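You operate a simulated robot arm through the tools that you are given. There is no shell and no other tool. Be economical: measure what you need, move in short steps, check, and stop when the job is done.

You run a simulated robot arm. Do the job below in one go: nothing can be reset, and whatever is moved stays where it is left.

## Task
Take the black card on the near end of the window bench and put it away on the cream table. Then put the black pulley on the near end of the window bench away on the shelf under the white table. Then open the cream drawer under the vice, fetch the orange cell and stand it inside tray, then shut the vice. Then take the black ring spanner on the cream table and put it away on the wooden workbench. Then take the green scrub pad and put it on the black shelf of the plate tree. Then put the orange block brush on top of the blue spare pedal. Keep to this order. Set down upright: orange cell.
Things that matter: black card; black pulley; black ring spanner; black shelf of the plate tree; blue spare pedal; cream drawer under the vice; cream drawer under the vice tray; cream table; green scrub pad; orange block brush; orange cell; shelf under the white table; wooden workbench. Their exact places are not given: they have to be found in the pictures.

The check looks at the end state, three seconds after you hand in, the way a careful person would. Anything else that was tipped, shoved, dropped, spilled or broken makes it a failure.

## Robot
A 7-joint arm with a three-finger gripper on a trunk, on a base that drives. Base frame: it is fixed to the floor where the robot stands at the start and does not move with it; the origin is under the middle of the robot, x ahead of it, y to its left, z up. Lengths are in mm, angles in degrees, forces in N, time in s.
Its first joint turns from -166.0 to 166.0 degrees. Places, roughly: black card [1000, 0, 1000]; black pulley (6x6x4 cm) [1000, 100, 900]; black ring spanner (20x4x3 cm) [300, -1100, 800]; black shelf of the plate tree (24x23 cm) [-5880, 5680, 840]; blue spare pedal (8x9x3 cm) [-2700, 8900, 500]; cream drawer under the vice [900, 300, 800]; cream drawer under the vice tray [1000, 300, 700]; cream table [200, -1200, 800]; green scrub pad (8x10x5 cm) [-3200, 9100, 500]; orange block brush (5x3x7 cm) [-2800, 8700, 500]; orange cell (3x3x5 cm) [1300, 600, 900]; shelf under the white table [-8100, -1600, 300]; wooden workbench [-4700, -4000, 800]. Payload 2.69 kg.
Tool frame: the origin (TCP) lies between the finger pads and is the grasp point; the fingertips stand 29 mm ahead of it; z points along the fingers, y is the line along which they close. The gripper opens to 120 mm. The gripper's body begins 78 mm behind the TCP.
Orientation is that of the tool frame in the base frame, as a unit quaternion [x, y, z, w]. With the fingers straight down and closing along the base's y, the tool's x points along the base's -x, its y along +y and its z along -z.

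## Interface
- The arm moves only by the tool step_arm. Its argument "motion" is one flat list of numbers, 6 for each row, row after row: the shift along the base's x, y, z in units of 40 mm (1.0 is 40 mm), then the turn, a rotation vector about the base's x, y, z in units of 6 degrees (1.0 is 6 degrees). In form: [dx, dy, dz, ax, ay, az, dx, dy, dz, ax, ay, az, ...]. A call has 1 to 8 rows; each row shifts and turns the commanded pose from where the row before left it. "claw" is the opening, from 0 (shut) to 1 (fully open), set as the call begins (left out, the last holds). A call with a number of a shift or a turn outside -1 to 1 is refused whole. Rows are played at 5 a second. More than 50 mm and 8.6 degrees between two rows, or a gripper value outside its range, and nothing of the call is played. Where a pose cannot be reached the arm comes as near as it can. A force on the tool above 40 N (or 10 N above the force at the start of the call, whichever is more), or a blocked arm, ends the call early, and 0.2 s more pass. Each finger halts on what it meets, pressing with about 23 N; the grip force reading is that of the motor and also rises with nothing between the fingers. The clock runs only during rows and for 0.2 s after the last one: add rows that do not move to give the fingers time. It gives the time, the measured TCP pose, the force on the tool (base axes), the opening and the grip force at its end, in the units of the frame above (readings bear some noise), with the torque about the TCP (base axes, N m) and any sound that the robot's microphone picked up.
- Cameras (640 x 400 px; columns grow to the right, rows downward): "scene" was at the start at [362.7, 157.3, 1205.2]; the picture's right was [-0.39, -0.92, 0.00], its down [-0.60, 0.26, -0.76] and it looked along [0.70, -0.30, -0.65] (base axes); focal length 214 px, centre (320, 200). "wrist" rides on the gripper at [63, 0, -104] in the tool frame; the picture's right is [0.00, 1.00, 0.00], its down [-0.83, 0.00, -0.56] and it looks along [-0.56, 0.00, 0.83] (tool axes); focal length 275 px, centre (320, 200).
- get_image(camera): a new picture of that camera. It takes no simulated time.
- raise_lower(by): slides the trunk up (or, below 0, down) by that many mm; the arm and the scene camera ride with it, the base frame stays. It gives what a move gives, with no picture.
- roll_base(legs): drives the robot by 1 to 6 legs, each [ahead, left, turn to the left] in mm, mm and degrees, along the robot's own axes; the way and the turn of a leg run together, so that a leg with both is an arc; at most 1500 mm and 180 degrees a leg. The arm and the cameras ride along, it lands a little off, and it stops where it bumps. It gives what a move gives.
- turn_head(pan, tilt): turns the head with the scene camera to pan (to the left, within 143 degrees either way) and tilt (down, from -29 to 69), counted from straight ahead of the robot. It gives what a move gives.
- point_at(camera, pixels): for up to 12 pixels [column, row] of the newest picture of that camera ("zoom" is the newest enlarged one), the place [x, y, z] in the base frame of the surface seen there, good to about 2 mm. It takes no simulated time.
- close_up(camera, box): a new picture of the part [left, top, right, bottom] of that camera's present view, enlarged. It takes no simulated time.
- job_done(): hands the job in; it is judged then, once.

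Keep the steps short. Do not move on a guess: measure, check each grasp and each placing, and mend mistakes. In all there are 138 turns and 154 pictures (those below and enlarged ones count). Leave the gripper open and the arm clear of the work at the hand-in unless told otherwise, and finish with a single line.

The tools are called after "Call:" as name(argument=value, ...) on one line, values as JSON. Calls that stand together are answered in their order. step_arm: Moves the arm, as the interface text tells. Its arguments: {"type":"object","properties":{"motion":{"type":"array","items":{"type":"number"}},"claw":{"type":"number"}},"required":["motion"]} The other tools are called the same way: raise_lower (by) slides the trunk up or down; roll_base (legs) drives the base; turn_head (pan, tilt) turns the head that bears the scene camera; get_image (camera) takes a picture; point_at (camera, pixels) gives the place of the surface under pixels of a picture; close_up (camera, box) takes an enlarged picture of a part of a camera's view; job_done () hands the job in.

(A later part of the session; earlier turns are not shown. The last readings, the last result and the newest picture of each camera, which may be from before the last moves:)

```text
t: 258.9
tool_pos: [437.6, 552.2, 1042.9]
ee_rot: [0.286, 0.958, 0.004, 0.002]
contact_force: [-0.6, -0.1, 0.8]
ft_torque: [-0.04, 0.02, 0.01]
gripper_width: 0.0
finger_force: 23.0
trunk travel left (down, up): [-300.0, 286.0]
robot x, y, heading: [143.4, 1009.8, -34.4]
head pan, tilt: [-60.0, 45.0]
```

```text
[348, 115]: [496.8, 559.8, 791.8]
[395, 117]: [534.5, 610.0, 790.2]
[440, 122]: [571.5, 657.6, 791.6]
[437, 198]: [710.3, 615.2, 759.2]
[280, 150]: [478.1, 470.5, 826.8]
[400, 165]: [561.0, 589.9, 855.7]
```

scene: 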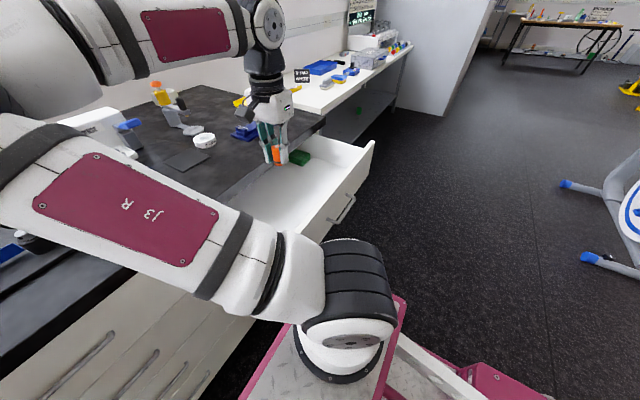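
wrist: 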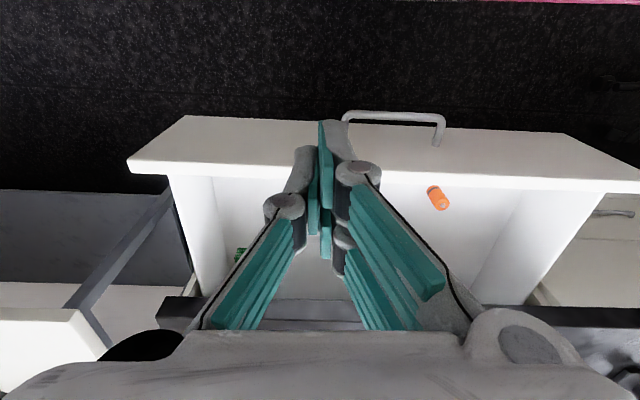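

Bar centre (534,609,791). I go to 45 mm outside it and descend to z≈800.

Call:
step_arm(motion=[0.71, 0.97, 0, 0, 0, 0, 0.71, 0.97, 0, 0, 0, 0, 0, 0, -1, 0, 0, 0, 0, 0, -1, 0, 0, 0, 0, 0, -1, 0, 0, 0, 0, 0, -1, 0, 0, 0, 0, 0, -1, 0, 0, 0, 0, 0, -1, 0, 0, 0])

Call:
get_image(camera="wrist")

```text
t: 260.7
tool_pos: [519.8, 573.6, 833.2]
ee_rot: [0.286, 0.958, 0.004, 0.001]
contact_force: [-0.2, 1.0, 0.4]
ft_torque: [-0.06, 0.02, -0.04]
gripper_width: 0.0
finger_force: 22.8
out of reach, approached as far as the arm can: row 5, 6, 7, 8
trunk travel left (down, up): [-300.0, 286.0]
robot x, y, heading: [137.7, 1014.7, -34.2]
head pan, tilt: [-60.0, 45.0]
```

```text
64 pictures are left
```

wrist: 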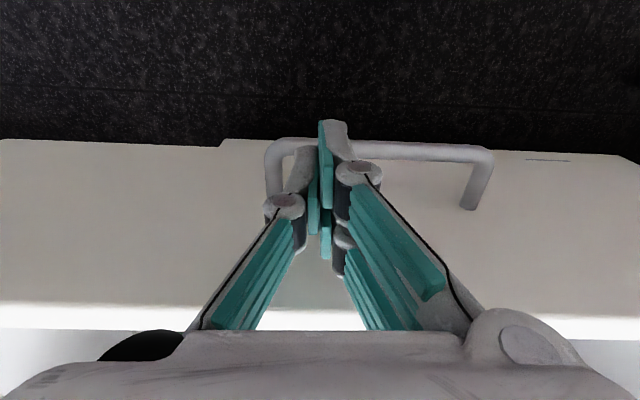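

Too folded again, so I rise, back up 150 mm and lower the trunk 200 mm.

Call:
step_arm(motion=[0, 0, 1, 0, 0, 0, 0, 0, 1, 0, 0, 0, 0, 0, 1, 0, 0, 0, 0, 0, 1, 0, 0, 0, 0, 0, 1, 0, 0, 0])

Call:
roll_base(legs=[[-150, 0, 0]])

Call:
raise_lower(by=-200)

```text
t: 261.9
tool_pos: [520.5, 573.5, 1032.0]
ee_rot: [0.286, 0.958, 0.004, 0.002]
contact_force: [0.0, 0.0, -0.4]
ft_torque: [0.02, 0.02, -0.01]
gripper_width: 0.0
finger_force: 23.1
trunk travel left (down, up): [-300.0, 286.0]
robot x, y, heading: [141.5, 1015.0, -34.2]
head pan, tilt: [-60.0, 45.0]
```

```text
t: 263.3
tool_pos: [394.0, 658.1, 1032.2]
ee_rot: [0.287, 0.958, 0.002, 0.002]
contact_force: [-0.2, 0.0, 0.1]
ft_torque: [-0.01, -0.02, 0.03]
gripper_width: 0.0
finger_force: 22.7
trunk travel left (down, up): [-300.0, 286.0]
robot x, y, heading: [14.4, 1102.6, -34.4]
head pan, tilt: [-60.0, 45.0]
```

```text
t: 265.4
tool_pos: [393.7, 657.3, 832.7]
ee_rot: [0.289, 0.957, 0.003, 0.001]
contact_force: [0.2, 0.3, -1.2]
ft_torque: [0.02, -0.03, -0.03]
gripper_width: 0.1
finger_force: 23.3
trunk travel left (down, up): [-100.0, 486.0]
robot x, y, heading: [14.7, 1101.7, -34.1]
head pan, tilt: [-60.0, 45.0]
```

Call:
step_arm(motion=[0.84, -0.22, -0.28, 0, 0, 0, 0.84, -0.22, -0.28, 0, 0, 0, 0.84, -0.22, -0.28, 0, 0, 0, 0, 0, 0, 0, 0, 0])

Call:
get_image(camera="wrist")

```text
t: 266.4
tool_pos: [496.0, 631.3, 799.0]
ee_rot: [0.287, 0.958, 0.003, 0.003]
contact_force: [-0.7, 0.1, 0.5]
ft_torque: [0.02, 0.0, 0.0]
gripper_width: 0.2
finger_force: 23.2
trunk travel left (down, up): [-100.0, 486.0]
robot x, y, heading: [16.0, 1099.7, -34.3]
head pan, tilt: [-60.0, 45.0]
```

```text
63 pictures are left
```

wrist: 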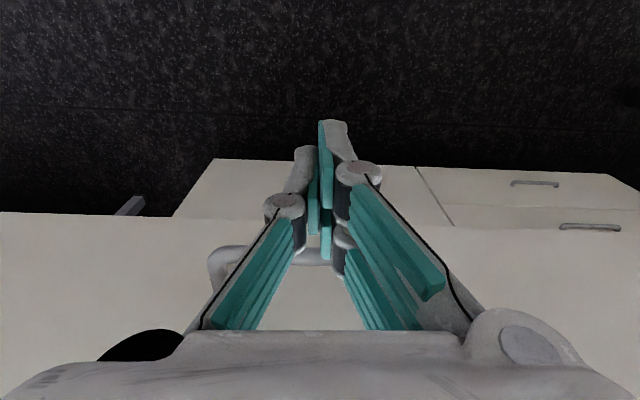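

In front of the bar. I push gently: first slow to make contact, then steadily.

Call:
step_arm(motion=[0.2, -0.14, 0, 0, 0, 0, 0.2, -0.14, 0, 0, 0, 0, 0.2, -0.14, 0, 0, 0, 0, 0.2, -0.14, 0, 0, 0, 0, 0.3, -0.2, 0, 0, 0, 0, 0.4, -0.27, 0, 0, 0, 0, 0.4, -0.27, 0, 0, 0, 0, 0.4, -0.27, 0, 0, 0, 0])

Call:
get_image(camera="wrist")

```text
t: 268.2
tool_pos: [587.5, 568.8, 798.5]
ee_rot: [0.286, 0.958, 0.003, 0.001]
contact_force: [1.0, 0.0, -0.4]
ft_torque: [0.0, -0.02, 0.01]
gripper_width: 0.1
finger_force: 23.6
trunk travel left (down, up): [-100.0, 486.0]
robot x, y, heading: [13.8, 1098.9, -34.2]
head pan, tilt: [-60.0, 45.0]
```

```text
62 pictures are left
```

wrist: 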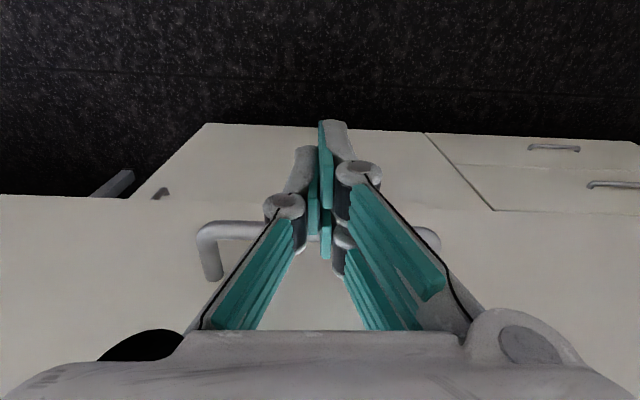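

The drawer is moving with the fingers. I continue.

Call:
step_arm(motion=[0.4, -0.27, 0, 0, 0, 0, 0.4, -0.27, 0, 0, 0, 0, 0.4, -0.27, 0, 0, 0, 0, 0.4, -0.27, 0, 0, 0, 0, 0.4, -0.27, 0, 0, 0, 0, 0.4, -0.27, 0, 0, 0, 0, 0.3, -0.2, 0, 0, 0, 0])

Call:
step_arm(motion=[0.2, -0.14, 0, 0, 0, 0, 0.2, -0.14, 0, 0, 0, 0, 0.15, -0.1, 0, 0, 0, 0, 0.15, -0.1, 0, 0, 0, 0, 0.1, -0.07, 0, 0, 0, 0, 0.1, -0.07, 0, 0, 0, 0, 0.1, -0.07, 0, 0, 0, 0, 0.1, -0.07, 0, 0, 0, 0])

Call:
get_image(camera="wrist")

```text
t: 269.8
tool_pos: [695.6, 495.2, 799.2]
ee_rot: [0.287, 0.958, 0.003, 0.001]
contact_force: [0.0, 0.5, 0.0]
ft_torque: [0.0, 0.02, 0.02]
gripper_width: 0.0
finger_force: 22.9
trunk travel left (down, up): [-100.0, 486.0]
robot x, y, heading: [15.3, 1097.9, -34.1]
head pan, tilt: [-60.0, 45.0]
```

```text
t: 270.4
tool_pos: [704.8, 487.9, 798.0]
ee_rot: [0.29, 0.957, 0.008, -0.006]
contact_force: [-6.4, 6.2, 1.4]
ft_torque: [0.02, 0.06, 0.01]
gripper_width: 0.0
finger_force: 23.1
trunk travel left (down, up): [-100.0, 486.0]
robot x, y, heading: [16.3, 1101.5, -34.3]
head pan, tilt: [-60.0, 45.0]
stopped in row 3: the force on the tool passed its limit at 55 N (the readings are from after the stop); the commanded pose is now the measured one
```

```text
61 pictures are left
```

wrist: 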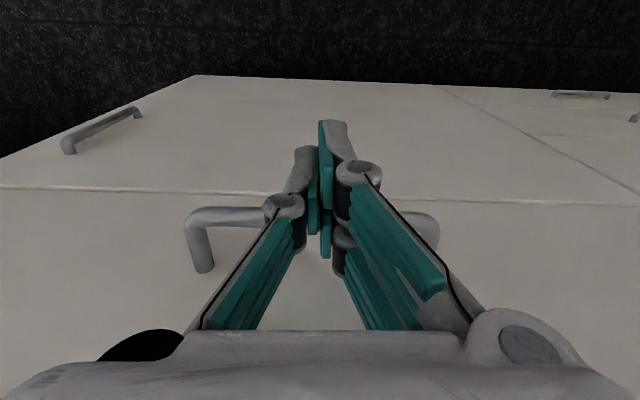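

Force limit hit at the end: the drawer seems shut. I back off and inspect.

Call:
step_arm(motion=[-0.6, 0.4, 0, 0, 0, 0, -0.7, 0.47, 0, 0, 0, 0, -0.7, 0.47, 0.3, 0, 0, 0, -0.7, 0.47, 0.6, 0, 0, 0, 0, 0, 1, 0, 0, 0, 0, 0, 1, 0, 0, 0, 0, 0, 1, 0, 0, 0, 0, 0, 1, 0, 0, 0])

Call:
turn_head(pan=15, tilt=35)

Call:
close_up(camera="scene", box=[200, 60, 560, 300])

```text
t: 272.2
tool_pos: [597.9, 561.6, 994.6]
ee_rot: [0.29, 0.957, 0.008, -0.005]
contact_force: [0.1, -0.3, 0.3]
ft_torque: [-0.01, 0.02, -0.02]
gripper_width: 0.0
finger_force: 23.1
trunk travel left (down, up): [-100.0, 486.0]
robot x, y, heading: [13.9, 1102.7, -34.1]
head pan, tilt: [-60.0, 45.0]
```

```text
t: 273.7
tool_pos: [597.8, 559.6, 993.7]
ee_rot: [0.289, 0.957, 0.008, -0.005]
contact_force: [0.0, 0.4, -0.3]
ft_torque: [-0.03, 0.02, -0.04]
gripper_width: 0.0
finger_force: 22.8
trunk travel left (down, up): [-100.0, 486.0]
robot x, y, heading: [16.8, 1099.0, -34.1]
head pan, tilt: [15.0, 35.0]
```

```text
1.67 times, centred on (380, 180) of scene
```

zoom: 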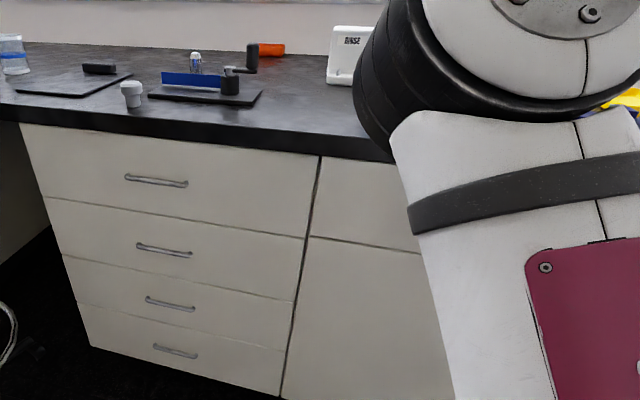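

Call:
point_at(camera="zoom", pixels=[[345, 200], [375, 220], [350, 270], [290, 180], [280, 260], [335, 230]])

```text
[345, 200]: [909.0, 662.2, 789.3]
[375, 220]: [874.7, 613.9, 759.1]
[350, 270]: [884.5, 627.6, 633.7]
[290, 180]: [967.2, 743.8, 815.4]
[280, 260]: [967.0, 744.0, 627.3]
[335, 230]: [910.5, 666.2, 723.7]
```

All faces flush (within ~2 mm): the drawer is shut. Next the ring spanner: raise the trunk, pull the arm in, drive to the cream table.

Call:
raise_lower(by=220)

Call:
roll_base(legs=[[310, -858, 0], [310, -858, 0], [0, 0, -3.6]])

Call:
turn_head(pan=0, tilt=40)

Call:
get_image(camera="scene")

Call:
get_image(camera="wrist")

```text
t: 276.1
tool_pos: [598.5, 560.0, 1213.3]
ee_rot: [0.289, 0.957, 0.008, -0.005]
contact_force: [0.6, 0.6, 0.1]
ft_torque: [-0.01, -0.01, 0.01]
gripper_width: 0.1
finger_force: 23.0
trunk travel left (down, up): [-320.0, 266.0]
robot x, y, heading: [14.1, 1100.1, -34.1]
head pan, tilt: [15.0, 35.0]
```

```text
t: 285.7
tool_pos: [112.7, -1239.4, 1212.7]
ee_rot: [0.319, 0.948, 0.009, -0.005]
contact_force: [-0.7, 0.2, -1.1]
ft_torque: [0.0, 0.0, 0.01]
gripper_width: 0.0
finger_force: 22.4
trunk travel left (down, up): [-320.0, 266.0]
robot x, y, heading: [-435.3, -665.3, -37.6]
head pan, tilt: [15.0, 35.0]
```

```text
t: 286.4
tool_pos: [113.1, -1240.7, 1213.4]
ee_rot: [0.319, 0.948, 0.008, -0.006]
contact_force: [-0.2, -0.5, 0.7]
ft_torque: [0.0, 0.01, -0.01]
gripper_width: 0.0
finger_force: 22.6
trunk travel left (down, up): [-320.0, 266.0]
robot x, y, heading: [-436.3, -666.0, -37.9]
head pan, tilt: [0.0, 40.0]
```

```text
59 pictures are left
```

scene: 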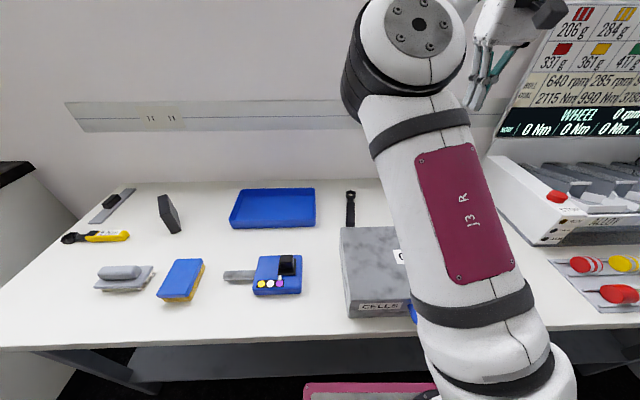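

```text
58 pictures are left
```

wrist: 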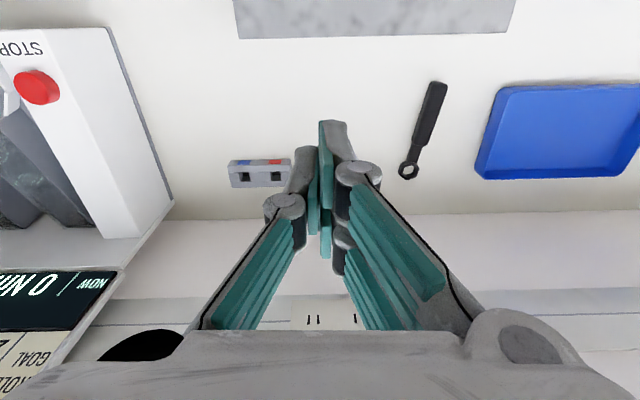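

Spanner visible at wrist (408–437, 85–172). I measure it.

Call:
point_at(camera="wrist", pixels=[[408, 177], [415, 150], [424, 125], [430, 105], [436, 88], [435, 118], [480, 150], [512, 25], [400, 220]])

Call:
close_up(camera="wrist", box=[360, 60, 500, 200])

```text
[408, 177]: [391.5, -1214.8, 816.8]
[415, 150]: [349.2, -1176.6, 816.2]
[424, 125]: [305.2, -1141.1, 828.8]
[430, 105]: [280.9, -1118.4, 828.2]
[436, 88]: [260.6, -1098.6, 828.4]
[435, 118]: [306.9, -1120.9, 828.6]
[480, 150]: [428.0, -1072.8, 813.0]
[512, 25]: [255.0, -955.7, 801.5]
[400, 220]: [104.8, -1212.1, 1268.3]
```

```text
2.86 times, centred on (430, 130) of wrist
```

zoom: 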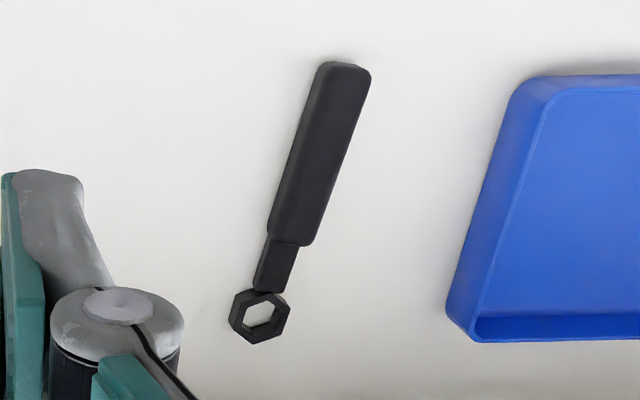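

Handle centre ≈ (305,-1138), direction -42°, top 828. I move above it, turning the tool -4.6°, fingers half open.

Call:
step_arm(motion=[0.81, 0.42, -0.6, 0, 0, -0.4, 0.81, 0.42, -0.6, 0, 0, -0.38, 0.81, 0.42, -0.6, 0, 0, 0, 0.81, 0.42, -0.6, 0, 0, 0, 0.81, 0.42, -0.6, 0, 0, 0, 0.8, 0.42, -0.6, 0, 0, 0, 0, 0, -1, 0, 0, 0, 0, 0, -1, 0, 0, 0], claw=0.6)

Call:
step_arm(motion=[0, 0, -1, 0, 0, 0, 0, 0, -0.6, 0, 0, 0, 0, 0, 0, 0, 0, 0])

Call:
get_image(camera="wrist")

```text
t: 288.2
tool_pos: [305.9, -1138.3, 989.2]
ee_rot: [0.358, 0.934, 0.008, -0.004]
contact_force: [-0.6, -0.1, 0.2]
ft_torque: [-0.01, -0.03, 0.0]
gripper_width: 72.0
finger_force: 0.0
trunk travel left (down, up): [-320.0, 266.0]
robot x, y, heading: [-436.4, -666.9, -37.9]
head pan, tilt: [0.0, 40.0]
```

```text
t: 289.0
tool_pos: [306.2, -1138.4, 925.7]
ee_rot: [0.358, 0.934, 0.008, -0.006]
contact_force: [-0.4, 0.0, -0.3]
ft_torque: [0.04, 0.01, 0.01]
gripper_width: 72.1
finger_force: 0.2
trunk travel left (down, up): [-320.0, 266.0]
robot x, y, heading: [-435.3, -668.8, -37.7]
head pan, tilt: [0.0, 40.0]
```

```text
56 pictures are left
```

wrist: 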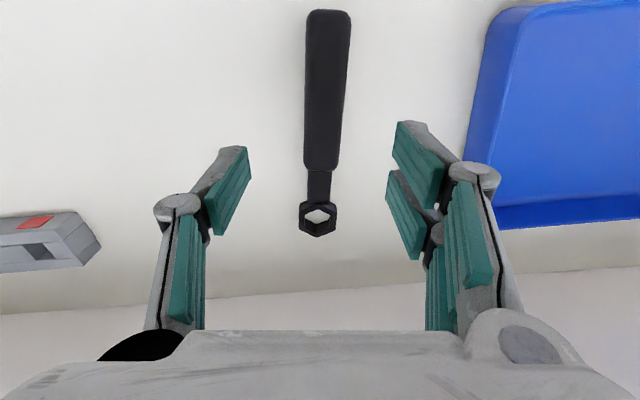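

Aligned. Descend to z≈833 and close.

Call:
step_arm(motion=[0, 0, -1, 0, 0, 0, 0, 0, -1, 0, 0, 0, 0, 0, -0.32, 0, 0, 0, 0, 0, 0, 0, 0, 0])

Call:
step_arm(motion=[0, 0, 0, 0, 0, 0, 0, 0, 0, 0, 0, 0, 0, 0, 0, 0, 0, 0], claw=0)

Call:
step_arm(motion=[0, 0, 0.5, 0, 0, 0, 0, 0, 1, 0, 0, 0, 0, 0, 1, 0, 0, 0, 0, 0, 1, 0, 0, 0, 0, 0, 1, 0, 0, 0, 0, 0, 1, 0, 0, 0, 0, 0, 1, 0, 0, 0, 0, 0, 1, 0, 0, 0])

Call:
get_image(camera="wrist")

```text
t: 290.0
tool_pos: [305.8, -1137.6, 833.0]
ee_rot: [0.358, 0.934, 0.009, -0.005]
contact_force: [0.2, -0.5, 0.5]
ft_torque: [0.05, 0.02, -0.01]
gripper_width: 72.0
finger_force: 0.1
trunk travel left (down, up): [-320.0, 266.0]
robot x, y, heading: [-433.3, -664.1, -37.6]
head pan, tilt: [0.0, 40.0]
```

```text
t: 290.8
tool_pos: [305.7, -1138.4, 832.5]
ee_rot: [0.357, 0.934, 0.008, -0.005]
contact_force: [0.0, 0.6, 4.0]
ft_torque: [-0.02, 0.09, -0.15]
gripper_width: 29.9
finger_force: 23.1
trunk travel left (down, up): [-320.0, 266.0]
robot x, y, heading: [-436.6, -665.9, -37.4]
head pan, tilt: [0.0, 40.0]
```

```text
t: 292.6
tool_pos: [309.0, -1138.6, 1133.0]
ee_rot: [0.357, 0.934, 0.007, -0.005]
contact_force: [-0.2, -0.3, -3.4]
ft_torque: [0.0, 0.03, 0.0]
gripper_width: 29.8
finger_force: 23.0
trunk travel left (down, up): [-320.0, 266.0]
robot x, y, heading: [-437.4, -666.2, -37.8]
head pan, tilt: [0.0, 40.0]
```

```text
55 pictures are left
```

wrist: 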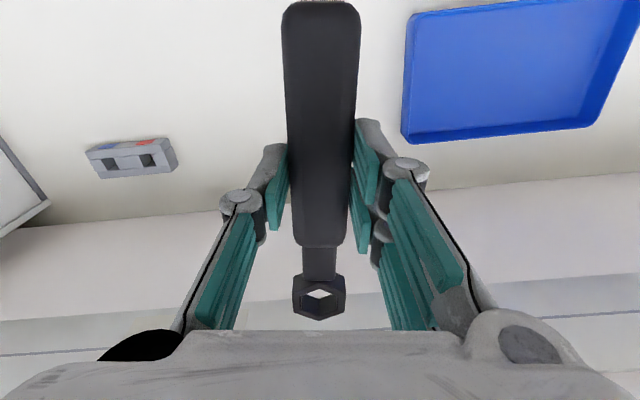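

Spanner held (29.8 mm). I retract, back off, turn to face the wooden workbench direction and drive toward it, stopping short to look.

Call:
step_arm(motion=[-0.8, 0.6, 0, 0, 0, 0, -0.8, 0.6, 0, 0, 0, 0, -0.8, 0.6, 0, 0, 0, 0, -0.8, 0.6, 0, 0, 0, 0, -0.8, 0.6, 0, 0, 0, 0, -0.8, 0.6, 0, 0, 0, 0, -0.8, 0.6, 0, 0, 0, 0])

Call:
roll_base(legs=[[-300, 0, 0], [0, 0, -88], [1275, -700, 0], [1400, -163, 0], [1400, -163, 0]])

Call:
turn_head(pan=8, tilt=25)

Call:
get_image(camera="scene")

```text
t: 294.2
tool_pos: [81.9, -970.9, 1132.1]
ee_rot: [0.357, 0.934, 0.008, -0.004]
contact_force: [0.7, -0.2, -1.8]
ft_torque: [0.03, 0.07, -0.01]
gripper_width: 30.2
finger_force: 22.9
trunk travel left (down, up): [-320.0, 266.0]
robot x, y, heading: [-435.0, -663.5, -38.0]
head pan, tilt: [0.0, 40.0]
```

```text
t: 320.2
tool_pos: [-4149.4, -3767.7, 1133.0]
ee_rot: [0.901, 0.434, 0.009, 0.002]
contact_force: [0.5, 1.3, -2.2]
ft_torque: [0.03, 0.02, -0.01]
gripper_width: 29.6
finger_force: 23.3
trunk travel left (down, up): [-320.0, 266.0]
robot x, y, heading: [-3872.5, -3233.0, -124.4]
head pan, tilt: [0.0, 40.0]
```

```text
t: 320.9
tool_pos: [-4150.6, -3767.0, 1133.4]
ee_rot: [0.901, 0.433, 0.01, 0.002]
contact_force: [0.1, 0.3, -2.4]
ft_torque: [0.05, -0.04, -0.01]
gripper_width: 29.8
finger_force: 23.4
trunk travel left (down, up): [-320.0, 266.0]
robot x, y, heading: [-3878.2, -3231.7, -124.2]
head pan, tilt: [8.0, 25.0]
```

```text
54 pictures are left
```

scene: 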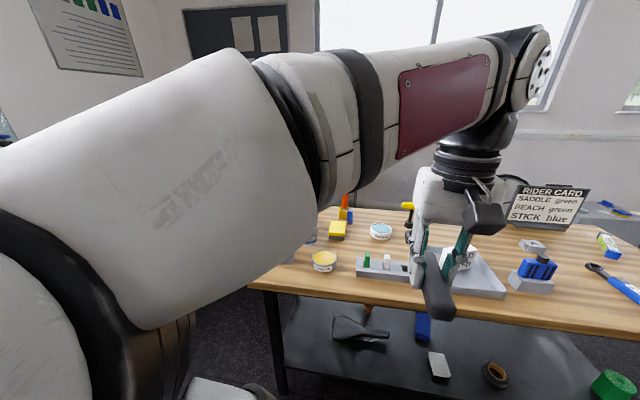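

The wooden bench top is ahead. I look with the wrist camera and measure free spots.

Call:
get_image(camera="wrist")

Call:
point_at(camera="scene", pixels=[[250, 280], [320, 290], [400, 295], [550, 315], [510, 240], [290, 270], [390, 245], [560, 270], [590, 295], [480, 290], [520, 310], [350, 215]])

```text
53 pictures are left
```

wrist: 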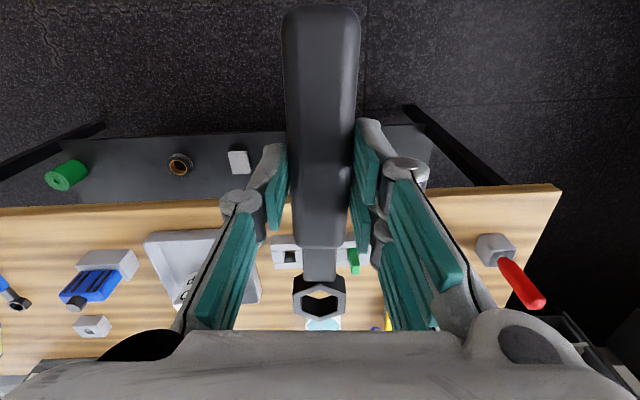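

```text
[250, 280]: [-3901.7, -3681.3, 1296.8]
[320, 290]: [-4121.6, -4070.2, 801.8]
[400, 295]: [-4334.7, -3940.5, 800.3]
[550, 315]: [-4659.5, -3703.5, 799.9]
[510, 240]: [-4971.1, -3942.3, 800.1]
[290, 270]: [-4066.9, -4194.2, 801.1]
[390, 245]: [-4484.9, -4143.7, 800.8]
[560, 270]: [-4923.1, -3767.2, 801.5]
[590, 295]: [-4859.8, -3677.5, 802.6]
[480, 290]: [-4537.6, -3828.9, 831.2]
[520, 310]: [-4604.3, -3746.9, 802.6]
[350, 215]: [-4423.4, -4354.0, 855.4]
```

Call:
point_at(camera="wrist", pixels=[[440, 195], [465, 230], [480, 250], [510, 255], [372, 240], [388, 318], [350, 260], [470, 270], [550, 190], [540, 300], [322, 325]])

Call:
turn_head(pan=-25, tilt=35)

Call:
get_image(camera="scene")

```text
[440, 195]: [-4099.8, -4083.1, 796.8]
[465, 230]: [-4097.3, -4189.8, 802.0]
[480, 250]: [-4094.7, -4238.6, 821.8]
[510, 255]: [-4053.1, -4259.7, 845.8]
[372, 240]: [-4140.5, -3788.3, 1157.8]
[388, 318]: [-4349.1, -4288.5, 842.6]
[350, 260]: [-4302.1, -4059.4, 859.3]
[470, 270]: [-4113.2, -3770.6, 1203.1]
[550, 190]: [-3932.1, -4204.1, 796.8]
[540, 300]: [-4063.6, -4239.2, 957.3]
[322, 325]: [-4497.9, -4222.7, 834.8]
```

```text
t: 321.9
tool_pos: [-4149.8, -3768.4, 1132.3]
ee_rot: [0.901, 0.433, 0.009, 0.002]
contact_force: [-0.4, 0.0, -1.9]
ft_torque: [0.01, -0.02, -0.03]
gripper_width: 29.7
finger_force: 23.2
trunk travel left (down, up): [-320.0, 266.0]
robot x, y, heading: [-3875.3, -3228.7, -124.2]
head pan, tilt: [-25.0, 35.0]
```

```text
52 pictures are left
```

scene: 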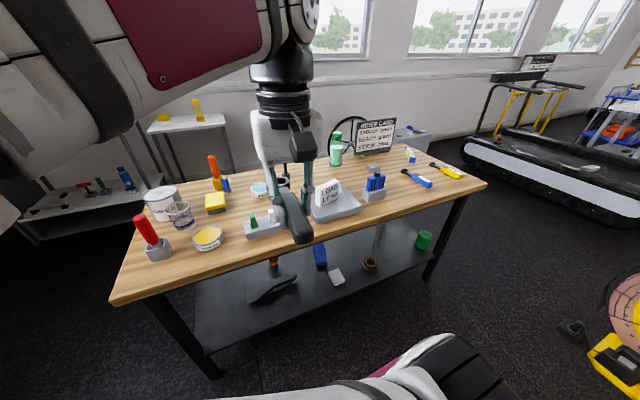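

Free wood on the right end around (430,195). I measure it.

Call:
point_at(camera="scene", pixels=[[400, 208], [440, 200], [480, 187], [415, 193], [440, 188], [425, 183], [445, 177], [462, 180], [384, 195], [405, 172], [395, 200], [400, 185]])

Call:
close_up(camera="scene", box=[330, 140, 500, 240])

```text
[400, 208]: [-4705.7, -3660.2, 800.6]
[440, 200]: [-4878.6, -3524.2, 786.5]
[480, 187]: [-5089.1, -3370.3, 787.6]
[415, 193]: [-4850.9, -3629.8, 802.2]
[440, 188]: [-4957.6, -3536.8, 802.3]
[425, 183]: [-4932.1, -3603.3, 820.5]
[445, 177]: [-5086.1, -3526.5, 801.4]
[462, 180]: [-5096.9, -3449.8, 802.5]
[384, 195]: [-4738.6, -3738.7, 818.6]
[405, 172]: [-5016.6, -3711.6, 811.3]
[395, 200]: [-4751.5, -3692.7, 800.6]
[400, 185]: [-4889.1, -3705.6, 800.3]
```

```text
3.76 times, centred on (415, 190) of scene
```

zoom: 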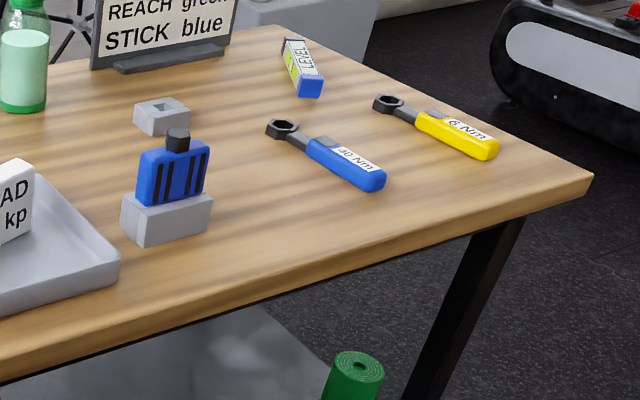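

Free spot P = (-4835,-3690), between the blue vise block and the blue wrench. I shift the base right ~614 mm and move over P.

Call:
roll_base(legs=[[71, -614, 0]])

Call:
step_arm(motion=[-0.5, -0.75, 0, 0, 0, 0, -0.5, -0.75, 0, 0, 0, 0, -0.5, -0.75, 0, 0, 0, 0, -0.5, -0.75, 0, 0, 0, 0, -0.5, -0.75, 0, 0, 0, 0])

Call:
get_image(camera="wrist")

Call:
point_at(camera="wrist", pixels=[[240, 200], [420, 230], [200, 260], [160, 200], [420, 160], [450, 240], [240, 160], [400, 190]])

```text
t: 325.4
tool_pos: [-4698.1, -3477.9, 1132.3]
ee_rot: [0.901, 0.434, 0.009, 0.003]
contact_force: [0.6, 0.4, -3.0]
ft_torque: [0.03, 0.01, 0.01]
gripper_width: 30.0
finger_force: 23.0
trunk travel left (down, up): [-320.0, 266.0]
robot x, y, heading: [-4422.6, -2942.5, -124.1]
head pan, tilt: [-25.0, 35.0]
```

```text
t: 326.6
tool_pos: [-4798.1, -3627.4, 1132.9]
ee_rot: [0.901, 0.434, 0.01, 0.003]
contact_force: [0.6, 0.0, -1.8]
ft_torque: [0.0, 0.0, 0.0]
gripper_width: 30.0
finger_force: 23.2
trunk travel left (down, up): [-320.0, 266.0]
robot x, y, heading: [-4424.1, -2943.3, -124.2]
head pan, tilt: [-25.0, 35.0]
```

```text
50 pictures are left
```

wrist: 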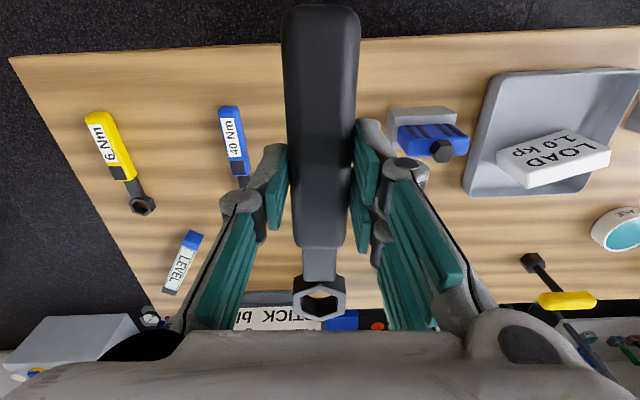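

```text
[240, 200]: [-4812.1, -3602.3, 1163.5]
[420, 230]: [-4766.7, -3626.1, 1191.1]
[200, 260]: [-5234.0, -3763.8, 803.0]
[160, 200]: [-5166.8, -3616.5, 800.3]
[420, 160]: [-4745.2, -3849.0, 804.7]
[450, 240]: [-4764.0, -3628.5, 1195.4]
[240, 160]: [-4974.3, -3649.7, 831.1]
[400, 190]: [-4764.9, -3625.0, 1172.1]
```

The gap between the wrench and the vise is centred. I move in 72 mm and descend to ~845, then touch down.

Call:
step_arm(motion=[-0.53, -0.73, -0.6, 0, 0, 0, -0.53, -0.73, -0.6, 0, 0, 0, 0, 0, -1, 0, 0, 0, 0, 0, -1, 0, 0, 0, 0, 0, -1, 0, 0, 0, 0, 0, -1, 0, 0, 0, 0, 0, -1, 0, 0, 0, 0, 0, -0.9, 0, 0, 0])

Call:
step_arm(motion=[0, 0, -0.1, 0, 0, 0, 0, 0, -0.06, 0, 0, 0, 0, 0, -0.05, 0, 0, 0, 0, 0, -0.04, 0, 0, 0, 0, 0, -0.03, 0, 0, 0, 0, 0, 0, 0, 0, 0])

Call:
get_image(camera="wrist")

```text
t: 328.4
tool_pos: [-4840.0, -3687.3, 849.1]
ee_rot: [0.901, 0.435, 0.009, 0.001]
contact_force: [0.5, 0.5, -1.1]
ft_torque: [0.02, -0.03, -0.02]
gripper_width: 29.7
finger_force: 22.8
trunk travel left (down, up): [-320.0, 266.0]
robot x, y, heading: [-4423.4, -2945.5, -124.3]
head pan, tilt: [-25.0, 35.0]
```

```text
t: 329.8
tool_pos: [-4840.2, -3685.8, 838.5]
ee_rot: [0.901, 0.434, 0.009, 0.002]
contact_force: [-0.4, 0.4, -2.8]
ft_torque: [0.0, 0.02, 0.0]
gripper_width: 30.0
finger_force: 22.6
trunk travel left (down, up): [-320.0, 266.0]
robot x, y, heading: [-4418.8, -2946.4, -124.3]
head pan, tilt: [-25.0, 35.0]
```

```text
49 pictures are left
```

wrist: 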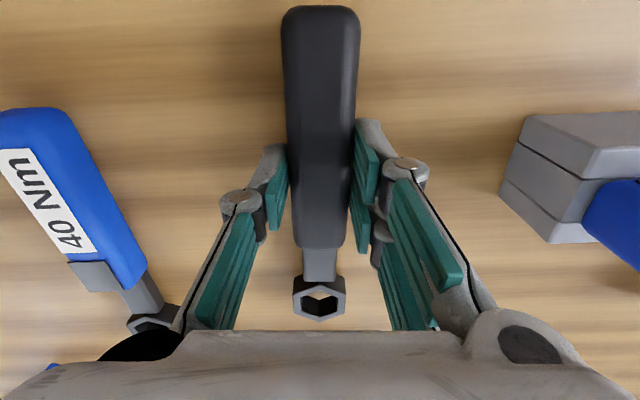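

Clear both sides. I lower the last ~5 mm, release, and rise.

Call:
step_arm(motion=[0, 0, -0.05, 0, 0, 0, 0, 0, -0.05, 0, 0, 0, 0, 0, -0.03, 0, 0, 0, 0, 0, 0, 0, 0, 0])

Call:
step_arm(motion=[0, 0, 0, 0, 0, 0, 0, 0, 0, 0, 0, 0, 0, 0, 0, 0, 0, 0], claw=0.55)

Call:
step_arm(motion=[0, 0, 1, 0, 0, 0, 0, 0, 1, 0, 0, 0, 0, 0, 1, 0, 0, 0, 0, 0, 1, 0, 0, 0, 0, 0, 1, 0, 0, 0, 0, 0, 1, 0, 0, 0, 0, 0, 1, 0, 0, 0, 0, 0, 1, 0, 0, 0])

Call:
get_image(camera="wrist")

```text
t: 330.8
tool_pos: [-4840.4, -3687.0, 832.9]
ee_rot: [0.901, 0.434, 0.008, 0.002]
contact_force: [0.4, 0.2, 2.2]
ft_torque: [-0.36, 0.37, 0.03]
gripper_width: 29.9
finger_force: 22.8
trunk travel left (down, up): [-320.0, 266.0]
robot x, y, heading: [-4422.0, -2942.6, -124.1]
head pan, tilt: [-25.0, 35.0]
```

```text
t: 331.6
tool_pos: [-4840.2, -3686.0, 831.3]
ee_rot: [0.901, 0.434, 0.009, 0.002]
contact_force: [-0.1, -0.2, -0.7]
ft_torque: [0.01, 0.04, 0.0]
gripper_width: 66.2
finger_force: 0.0
trunk travel left (down, up): [-320.0, 266.0]
robot x, y, heading: [-4425.7, -2945.4, -124.1]
head pan, tilt: [-25.0, 35.0]
```

```text
t: 333.4
tool_pos: [-4840.3, -3686.5, 1153.1]
ee_rot: [0.901, 0.434, 0.009, 0.001]
contact_force: [0.4, -0.8, -0.3]
ft_torque: [0.08, 0.01, 0.04]
gripper_width: 65.8
finger_force: 0.0
trunk travel left (down, up): [-320.0, 266.0]
robot x, y, heading: [-4422.9, -2944.1, -124.3]
head pan, tilt: [-25.0, 35.0]
```

```text
48 pictures are left
```

wrist: 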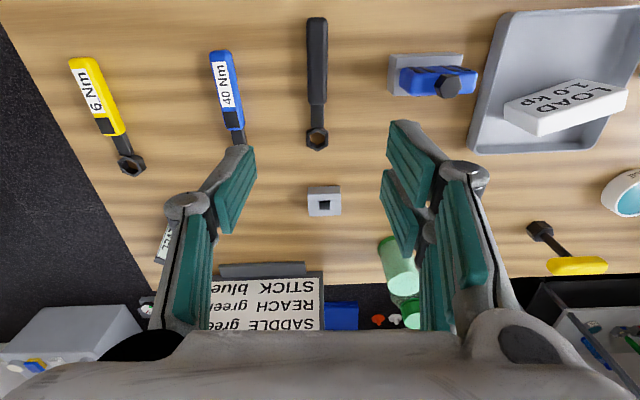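

The spanner lies well placed. Next the scrub pad far away (y≈9100). I retract, drive round bike 1 to (-3300,-500), face +y and look.

Call:
step_arm(motion=[0.5, 0.75, 0, 0, 0, 0, 0.5, 0.75, 0, 0, 0, 0, 0.5, 0.75, 0, 0, 0, 0, 0.5, 0.75, 0, 0, 0, 0, 0.5, 0.75, 0, 0, 0, 0, 0.5, 0.75, 0, 0, 0, 0, 0.5, 0.75, 0, 0, 0, 0, 0.5, 0.75, 0, 0, 0, 0])

Call:
roll_base(legs=[[-500, 0, 0], [-855, 316, 0], [0, 0, -145.8], [1500, -100, 0]])

Call:
turn_head(pan=0, tilt=10)

Call:
get_image(camera="scene")

Call:
turn_head(pan=50, tilt=10)

Call:
get_image(camera="scene")

```text
t: 335.2
tool_pos: [-4679.3, -3446.9, 1151.3]
ee_rot: [0.901, 0.434, 0.009, 0.002]
contact_force: [0.6, -0.2, -0.7]
ft_torque: [-0.03, -0.01, -0.02]
gripper_width: 66.1
finger_force: 0.1
trunk travel left (down, up): [-320.0, 266.0]
robot x, y, heading: [-4418.3, -2942.9, -124.1]
head pan, tilt: [-25.0, 35.0]
```

```text
refused: leg 4 is longer than a leg can be; nothing moved
```

```text
t: 336.1
tool_pos: [-4680.1, -3447.2, 1152.5]
ee_rot: [0.9, 0.435, 0.009, 0.002]
contact_force: [0.2, 0.5, 0.5]
ft_torque: [0.02, 0.0, 0.0]
gripper_width: 65.9
finger_force: 0.2
trunk travel left (down, up): [-320.0, 266.0]
robot x, y, heading: [-4424.4, -2946.2, -124.6]
head pan, tilt: [0.0, 10.0]
```

```text
47 pictures are left
```

scene: 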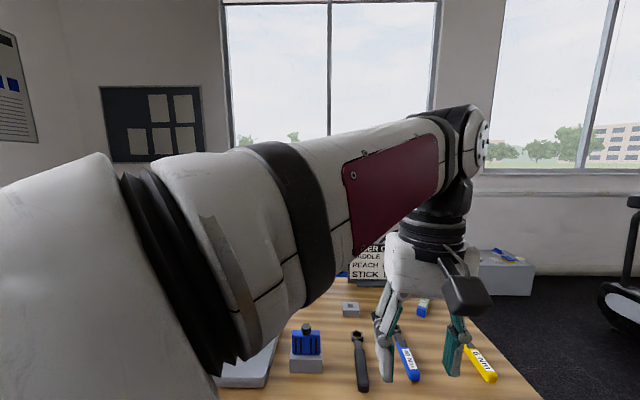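

```text
t: 337.3
tool_pos: [-4680.4, -3446.5, 1153.1]
ee_rot: [0.901, 0.434, 0.01, 0.002]
contact_force: [0.2, 0.3, -0.2]
ft_torque: [-0.01, 0.0, 0.02]
gripper_width: 66.1
finger_force: 0.1
trunk travel left (down, up): [-320.0, 266.0]
robot x, y, heading: [-4423.2, -2942.9, -124.3]
head pan, tilt: [50.0, 10.0]
```

```text
46 pictures are left
```

scene: 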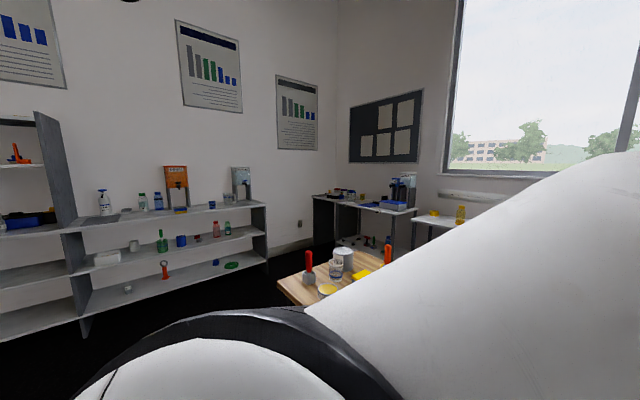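

Leg 4 was a hair too long. I repeat the drive with a 1400 leg.

Call:
roll_base(legs=[[-500, 0, 0], [-855, 316, 0], [0, 0, -145.8], [1450, -100, 0]])

Call:
turn_head(pan=0, tilt=10)

Call:
get_image(camera="scene")

Call:
turn_head(pan=60, tilt=10)

Call:
get_image(camera="scene")

```text
t: 357.4
tool_pos: [-3405.2, 12.5, 1152.7]
ee_rot: [-0.688, 0.726, -0.001, -0.01]
contact_force: [0.0, -0.6, 0.0]
ft_torque: [0.0, 0.02, 0.0]
gripper_width: 65.9
finger_force: 0.0
trunk travel left (down, up): [-320.0, 266.0]
robot x, y, heading: [-3321.6, -546.2, 91.1]
head pan, tilt: [50.0, 10.0]
```

```text
t: 358.6
tool_pos: [-3405.8, 12.5, 1151.7]
ee_rot: [-0.688, 0.726, -0.001, -0.011]
contact_force: [0.4, 0.3, -0.1]
ft_torque: [0.0, 0.0, 0.05]
gripper_width: 65.8
finger_force: 0.1
trunk travel left (down, up): [-320.0, 266.0]
robot x, y, heading: [-3324.6, -543.6, 91.2]
head pan, tilt: [0.0, 10.0]
```

```text
45 pictures are left
```

scene: 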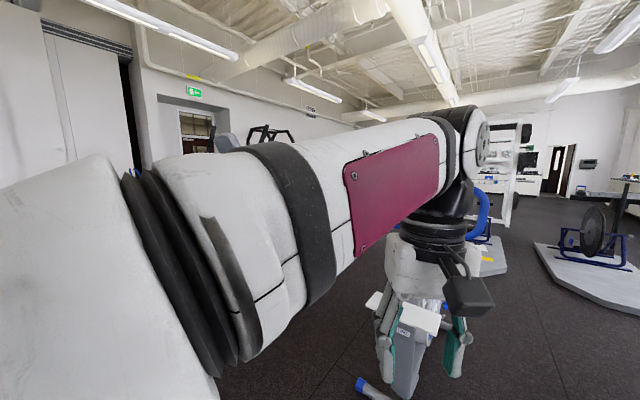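

```text
t: 359.9
tool_pos: [-3405.6, 12.6, 1152.5]
ee_rot: [-0.687, 0.726, -0.001, -0.01]
contact_force: [0.1, -0.9, -0.3]
ft_torque: [0.0, -0.01, -0.03]
gripper_width: 66.1
finger_force: 0.1
trunk travel left (down, up): [-320.0, 266.0]
robot x, y, heading: [-3325.5, -546.9, 91.2]
head pan, tilt: [60.0, 10.0]
```

```text
44 pictures are left
```

scene: 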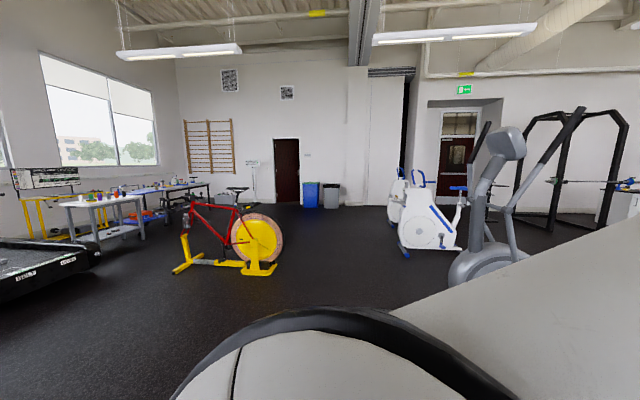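

A bike is directly ahead under the gripper. I look right and get measurements.

Call:
point_at(camera="scene", pixels=[[480, 275], [405, 255], [455, 245], [400, 180], [545, 225], [610, 240], [500, 260]])

Call:
turn_head(pan=-35, tilt=15)

Call:
get_image(camera="scene")

Call:
point_at(camera="scene", pixels=[[100, 300], [200, 300], [250, 250], [300, 300], [320, 230], [400, 250], [420, 300], [500, 280], [150, 250], [220, 200], [280, 200], [350, 200]])

```text
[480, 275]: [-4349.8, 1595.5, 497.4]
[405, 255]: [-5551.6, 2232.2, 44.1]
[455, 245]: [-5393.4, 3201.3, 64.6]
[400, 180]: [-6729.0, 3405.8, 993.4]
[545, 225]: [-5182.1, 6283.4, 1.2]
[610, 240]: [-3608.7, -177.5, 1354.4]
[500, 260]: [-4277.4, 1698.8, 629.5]
```

```text
t: 361.6
tool_pos: [-3403.8, 12.7, 1152.9]
ee_rot: [-0.688, 0.726, 0.0, -0.01]
contact_force: [-0.6, 0.2, -0.1]
ft_torque: [0.0, -0.01, -0.01]
gripper_width: 65.9
finger_force: 0.0
trunk travel left (down, up): [-320.0, 266.0]
robot x, y, heading: [-3320.5, -553.1, 91.0]
head pan, tilt: [-35.0, 15.0]
```

```text
43 pictures are left
```

scene: 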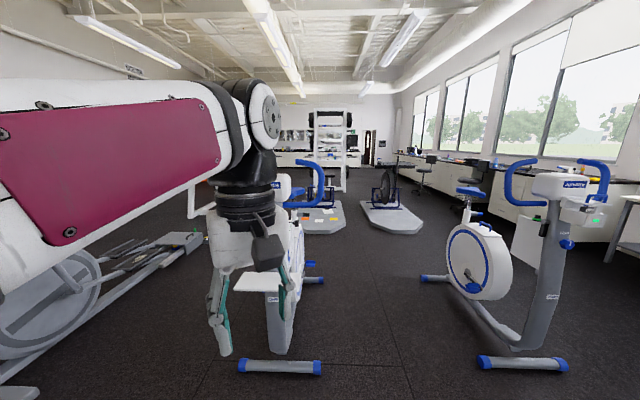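

```text
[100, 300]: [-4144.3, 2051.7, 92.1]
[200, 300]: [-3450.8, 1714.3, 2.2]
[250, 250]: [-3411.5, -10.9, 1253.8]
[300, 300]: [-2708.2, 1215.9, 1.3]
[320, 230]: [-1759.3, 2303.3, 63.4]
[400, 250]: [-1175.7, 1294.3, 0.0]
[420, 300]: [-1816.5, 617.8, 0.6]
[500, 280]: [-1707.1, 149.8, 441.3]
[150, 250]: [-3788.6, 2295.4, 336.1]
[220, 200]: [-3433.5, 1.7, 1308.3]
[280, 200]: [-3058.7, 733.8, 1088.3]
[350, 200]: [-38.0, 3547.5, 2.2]
```

Call:
point_at(camera="scene", pixels=[[318, 368], [242, 366], [482, 363], [428, 279], [322, 281], [20, 390], [5, 345], [80, 330], [345, 233], [366, 222], [195, 245], [300, 205]])

Call:
turn_head(pan=40, tilt=20)

Call:
get_image(camera="scene")

Call:
point_at(camera="scene", pixels=[[200, 250], [250, 230], [300, 215], [330, 200], [270, 200], [240, 180], [350, 230], [180, 215], [290, 190]])

```text
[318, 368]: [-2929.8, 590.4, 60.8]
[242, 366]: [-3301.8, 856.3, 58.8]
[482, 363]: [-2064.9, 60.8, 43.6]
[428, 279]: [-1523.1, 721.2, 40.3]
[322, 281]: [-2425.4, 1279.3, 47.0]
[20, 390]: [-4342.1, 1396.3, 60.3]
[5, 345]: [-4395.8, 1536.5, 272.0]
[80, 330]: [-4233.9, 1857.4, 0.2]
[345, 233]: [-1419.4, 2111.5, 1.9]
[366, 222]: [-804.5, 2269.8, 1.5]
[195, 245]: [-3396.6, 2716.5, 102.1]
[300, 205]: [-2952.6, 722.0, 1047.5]
```

```text
t: 363.1
tool_pos: [-3405.3, 11.6, 1152.5]
ee_rot: [-0.687, 0.726, -0.001, -0.01]
contact_force: [-0.3, -0.5, 0.8]
ft_torque: [-0.03, 0.0, -0.02]
gripper_width: 66.1
finger_force: 0.1
trunk travel left (down, up): [-320.0, 266.0]
robot x, y, heading: [-3321.7, -550.8, 90.9]
head pan, tilt: [40.0, 20.0]
```

```text
42 pictures are left
```

scene: 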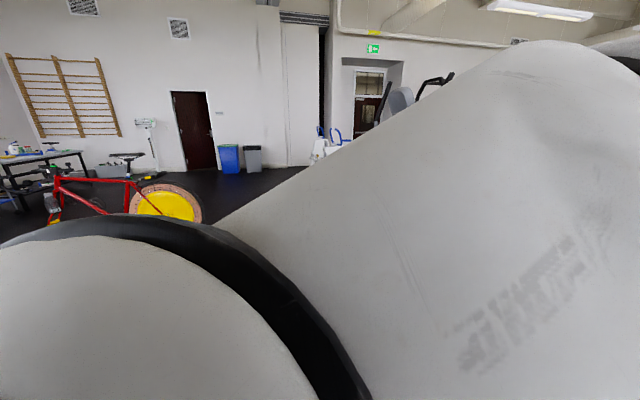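

```text
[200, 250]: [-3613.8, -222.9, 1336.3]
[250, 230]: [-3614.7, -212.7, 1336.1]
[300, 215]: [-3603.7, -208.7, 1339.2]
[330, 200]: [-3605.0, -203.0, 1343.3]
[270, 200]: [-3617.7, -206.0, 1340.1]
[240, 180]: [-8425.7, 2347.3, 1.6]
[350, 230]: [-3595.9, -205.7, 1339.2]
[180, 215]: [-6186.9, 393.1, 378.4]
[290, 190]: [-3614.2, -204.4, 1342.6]
```

West corridor at x≈-4850 between the elliptical and the white bikes is ~1.1 m wide. I go that way to about (-4680,3670) and look.

Call:
roll_base(legs=[[723, 760, 0], [723, 760, -0.9], [1400, 0, 0], [1400, -250, 0]])

Call:
turn_head(pan=-40, tilt=12)

Call:
get_image(camera="scene")

Call:
point_at(camera="scene", pixels=[[250, 230], [300, 230], [350, 230], [400, 230], [300, 205], [350, 205], [400, 205], [450, 215], [250, 205], [300, 260], [400, 260], [500, 230]])

Call:
turn_head(pan=45, tilt=12)

Call:
get_image(camera="scene")

```text
t: 375.8
tool_pos: [-4916.9, 1694.5, 1151.7]
ee_rot: [-0.653, 0.757, 0.0, -0.009]
contact_force: [0.3, 0.0, -0.4]
ft_torque: [0.02, -0.03, 0.02]
gripper_width: 65.9
finger_force: 0.0
trunk travel left (down, up): [-320.0, 266.0]
robot x, y, heading: [-4890.8, 1131.2, 85.8]
head pan, tilt: [40.0, 20.0]
stopped in leg 3: the robot was blocked; the commanded pose is now the measured one
```

```text
t: 377.3
tool_pos: [-4917.1, 1694.3, 1153.6]
ee_rot: [-0.654, 0.757, -0.001, -0.01]
contact_force: [0.3, 0.7, -0.7]
ft_torque: [0.01, -0.01, -0.02]
gripper_width: 66.0
finger_force: 0.1
trunk travel left (down, up): [-320.0, 266.0]
robot x, y, heading: [-4889.6, 1126.7, 85.7]
head pan, tilt: [-40.0, 12.0]
```

```text
41 pictures are left
```

scene: 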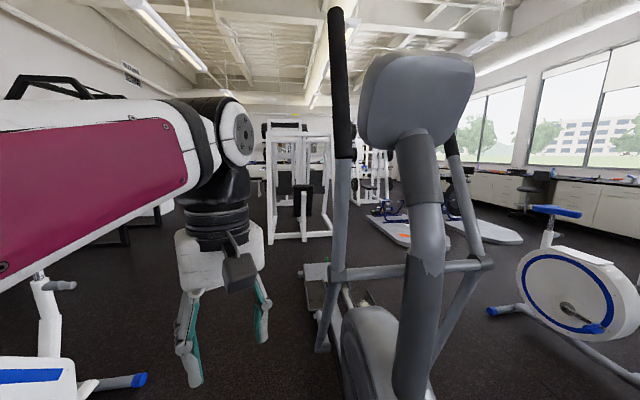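

```text
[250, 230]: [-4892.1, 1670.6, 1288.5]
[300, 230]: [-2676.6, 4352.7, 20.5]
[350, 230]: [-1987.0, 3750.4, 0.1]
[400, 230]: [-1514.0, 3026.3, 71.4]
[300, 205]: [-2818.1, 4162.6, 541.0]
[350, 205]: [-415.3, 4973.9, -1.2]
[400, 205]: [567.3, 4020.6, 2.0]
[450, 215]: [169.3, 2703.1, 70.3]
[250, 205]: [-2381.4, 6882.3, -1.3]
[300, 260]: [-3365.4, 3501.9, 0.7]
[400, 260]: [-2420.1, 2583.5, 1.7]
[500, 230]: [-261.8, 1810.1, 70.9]
```

```text
t: 378.9
tool_pos: [-4917.6, 1694.2, 1152.6]
ee_rot: [-0.653, 0.757, 0.0, -0.01]
contact_force: [0.2, -0.5, -0.3]
ft_torque: [-0.02, 0.01, 0.01]
gripper_width: 66.1
finger_force: 0.2
trunk travel left (down, up): [-320.0, 266.0]
robot x, y, heading: [-4886.3, 1127.5, 85.8]
head pan, tilt: [45.0, 12.0]
```

```text
40 pictures are left
```

scene: 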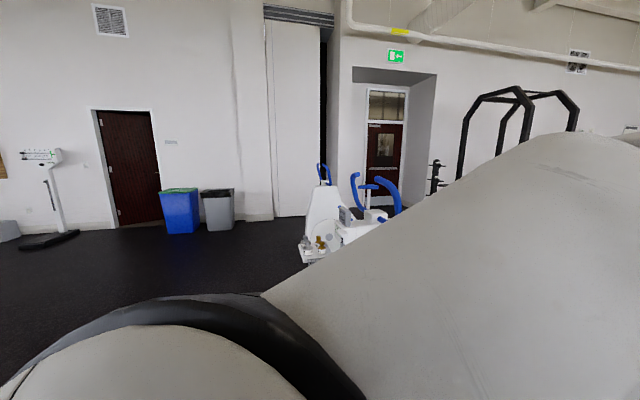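

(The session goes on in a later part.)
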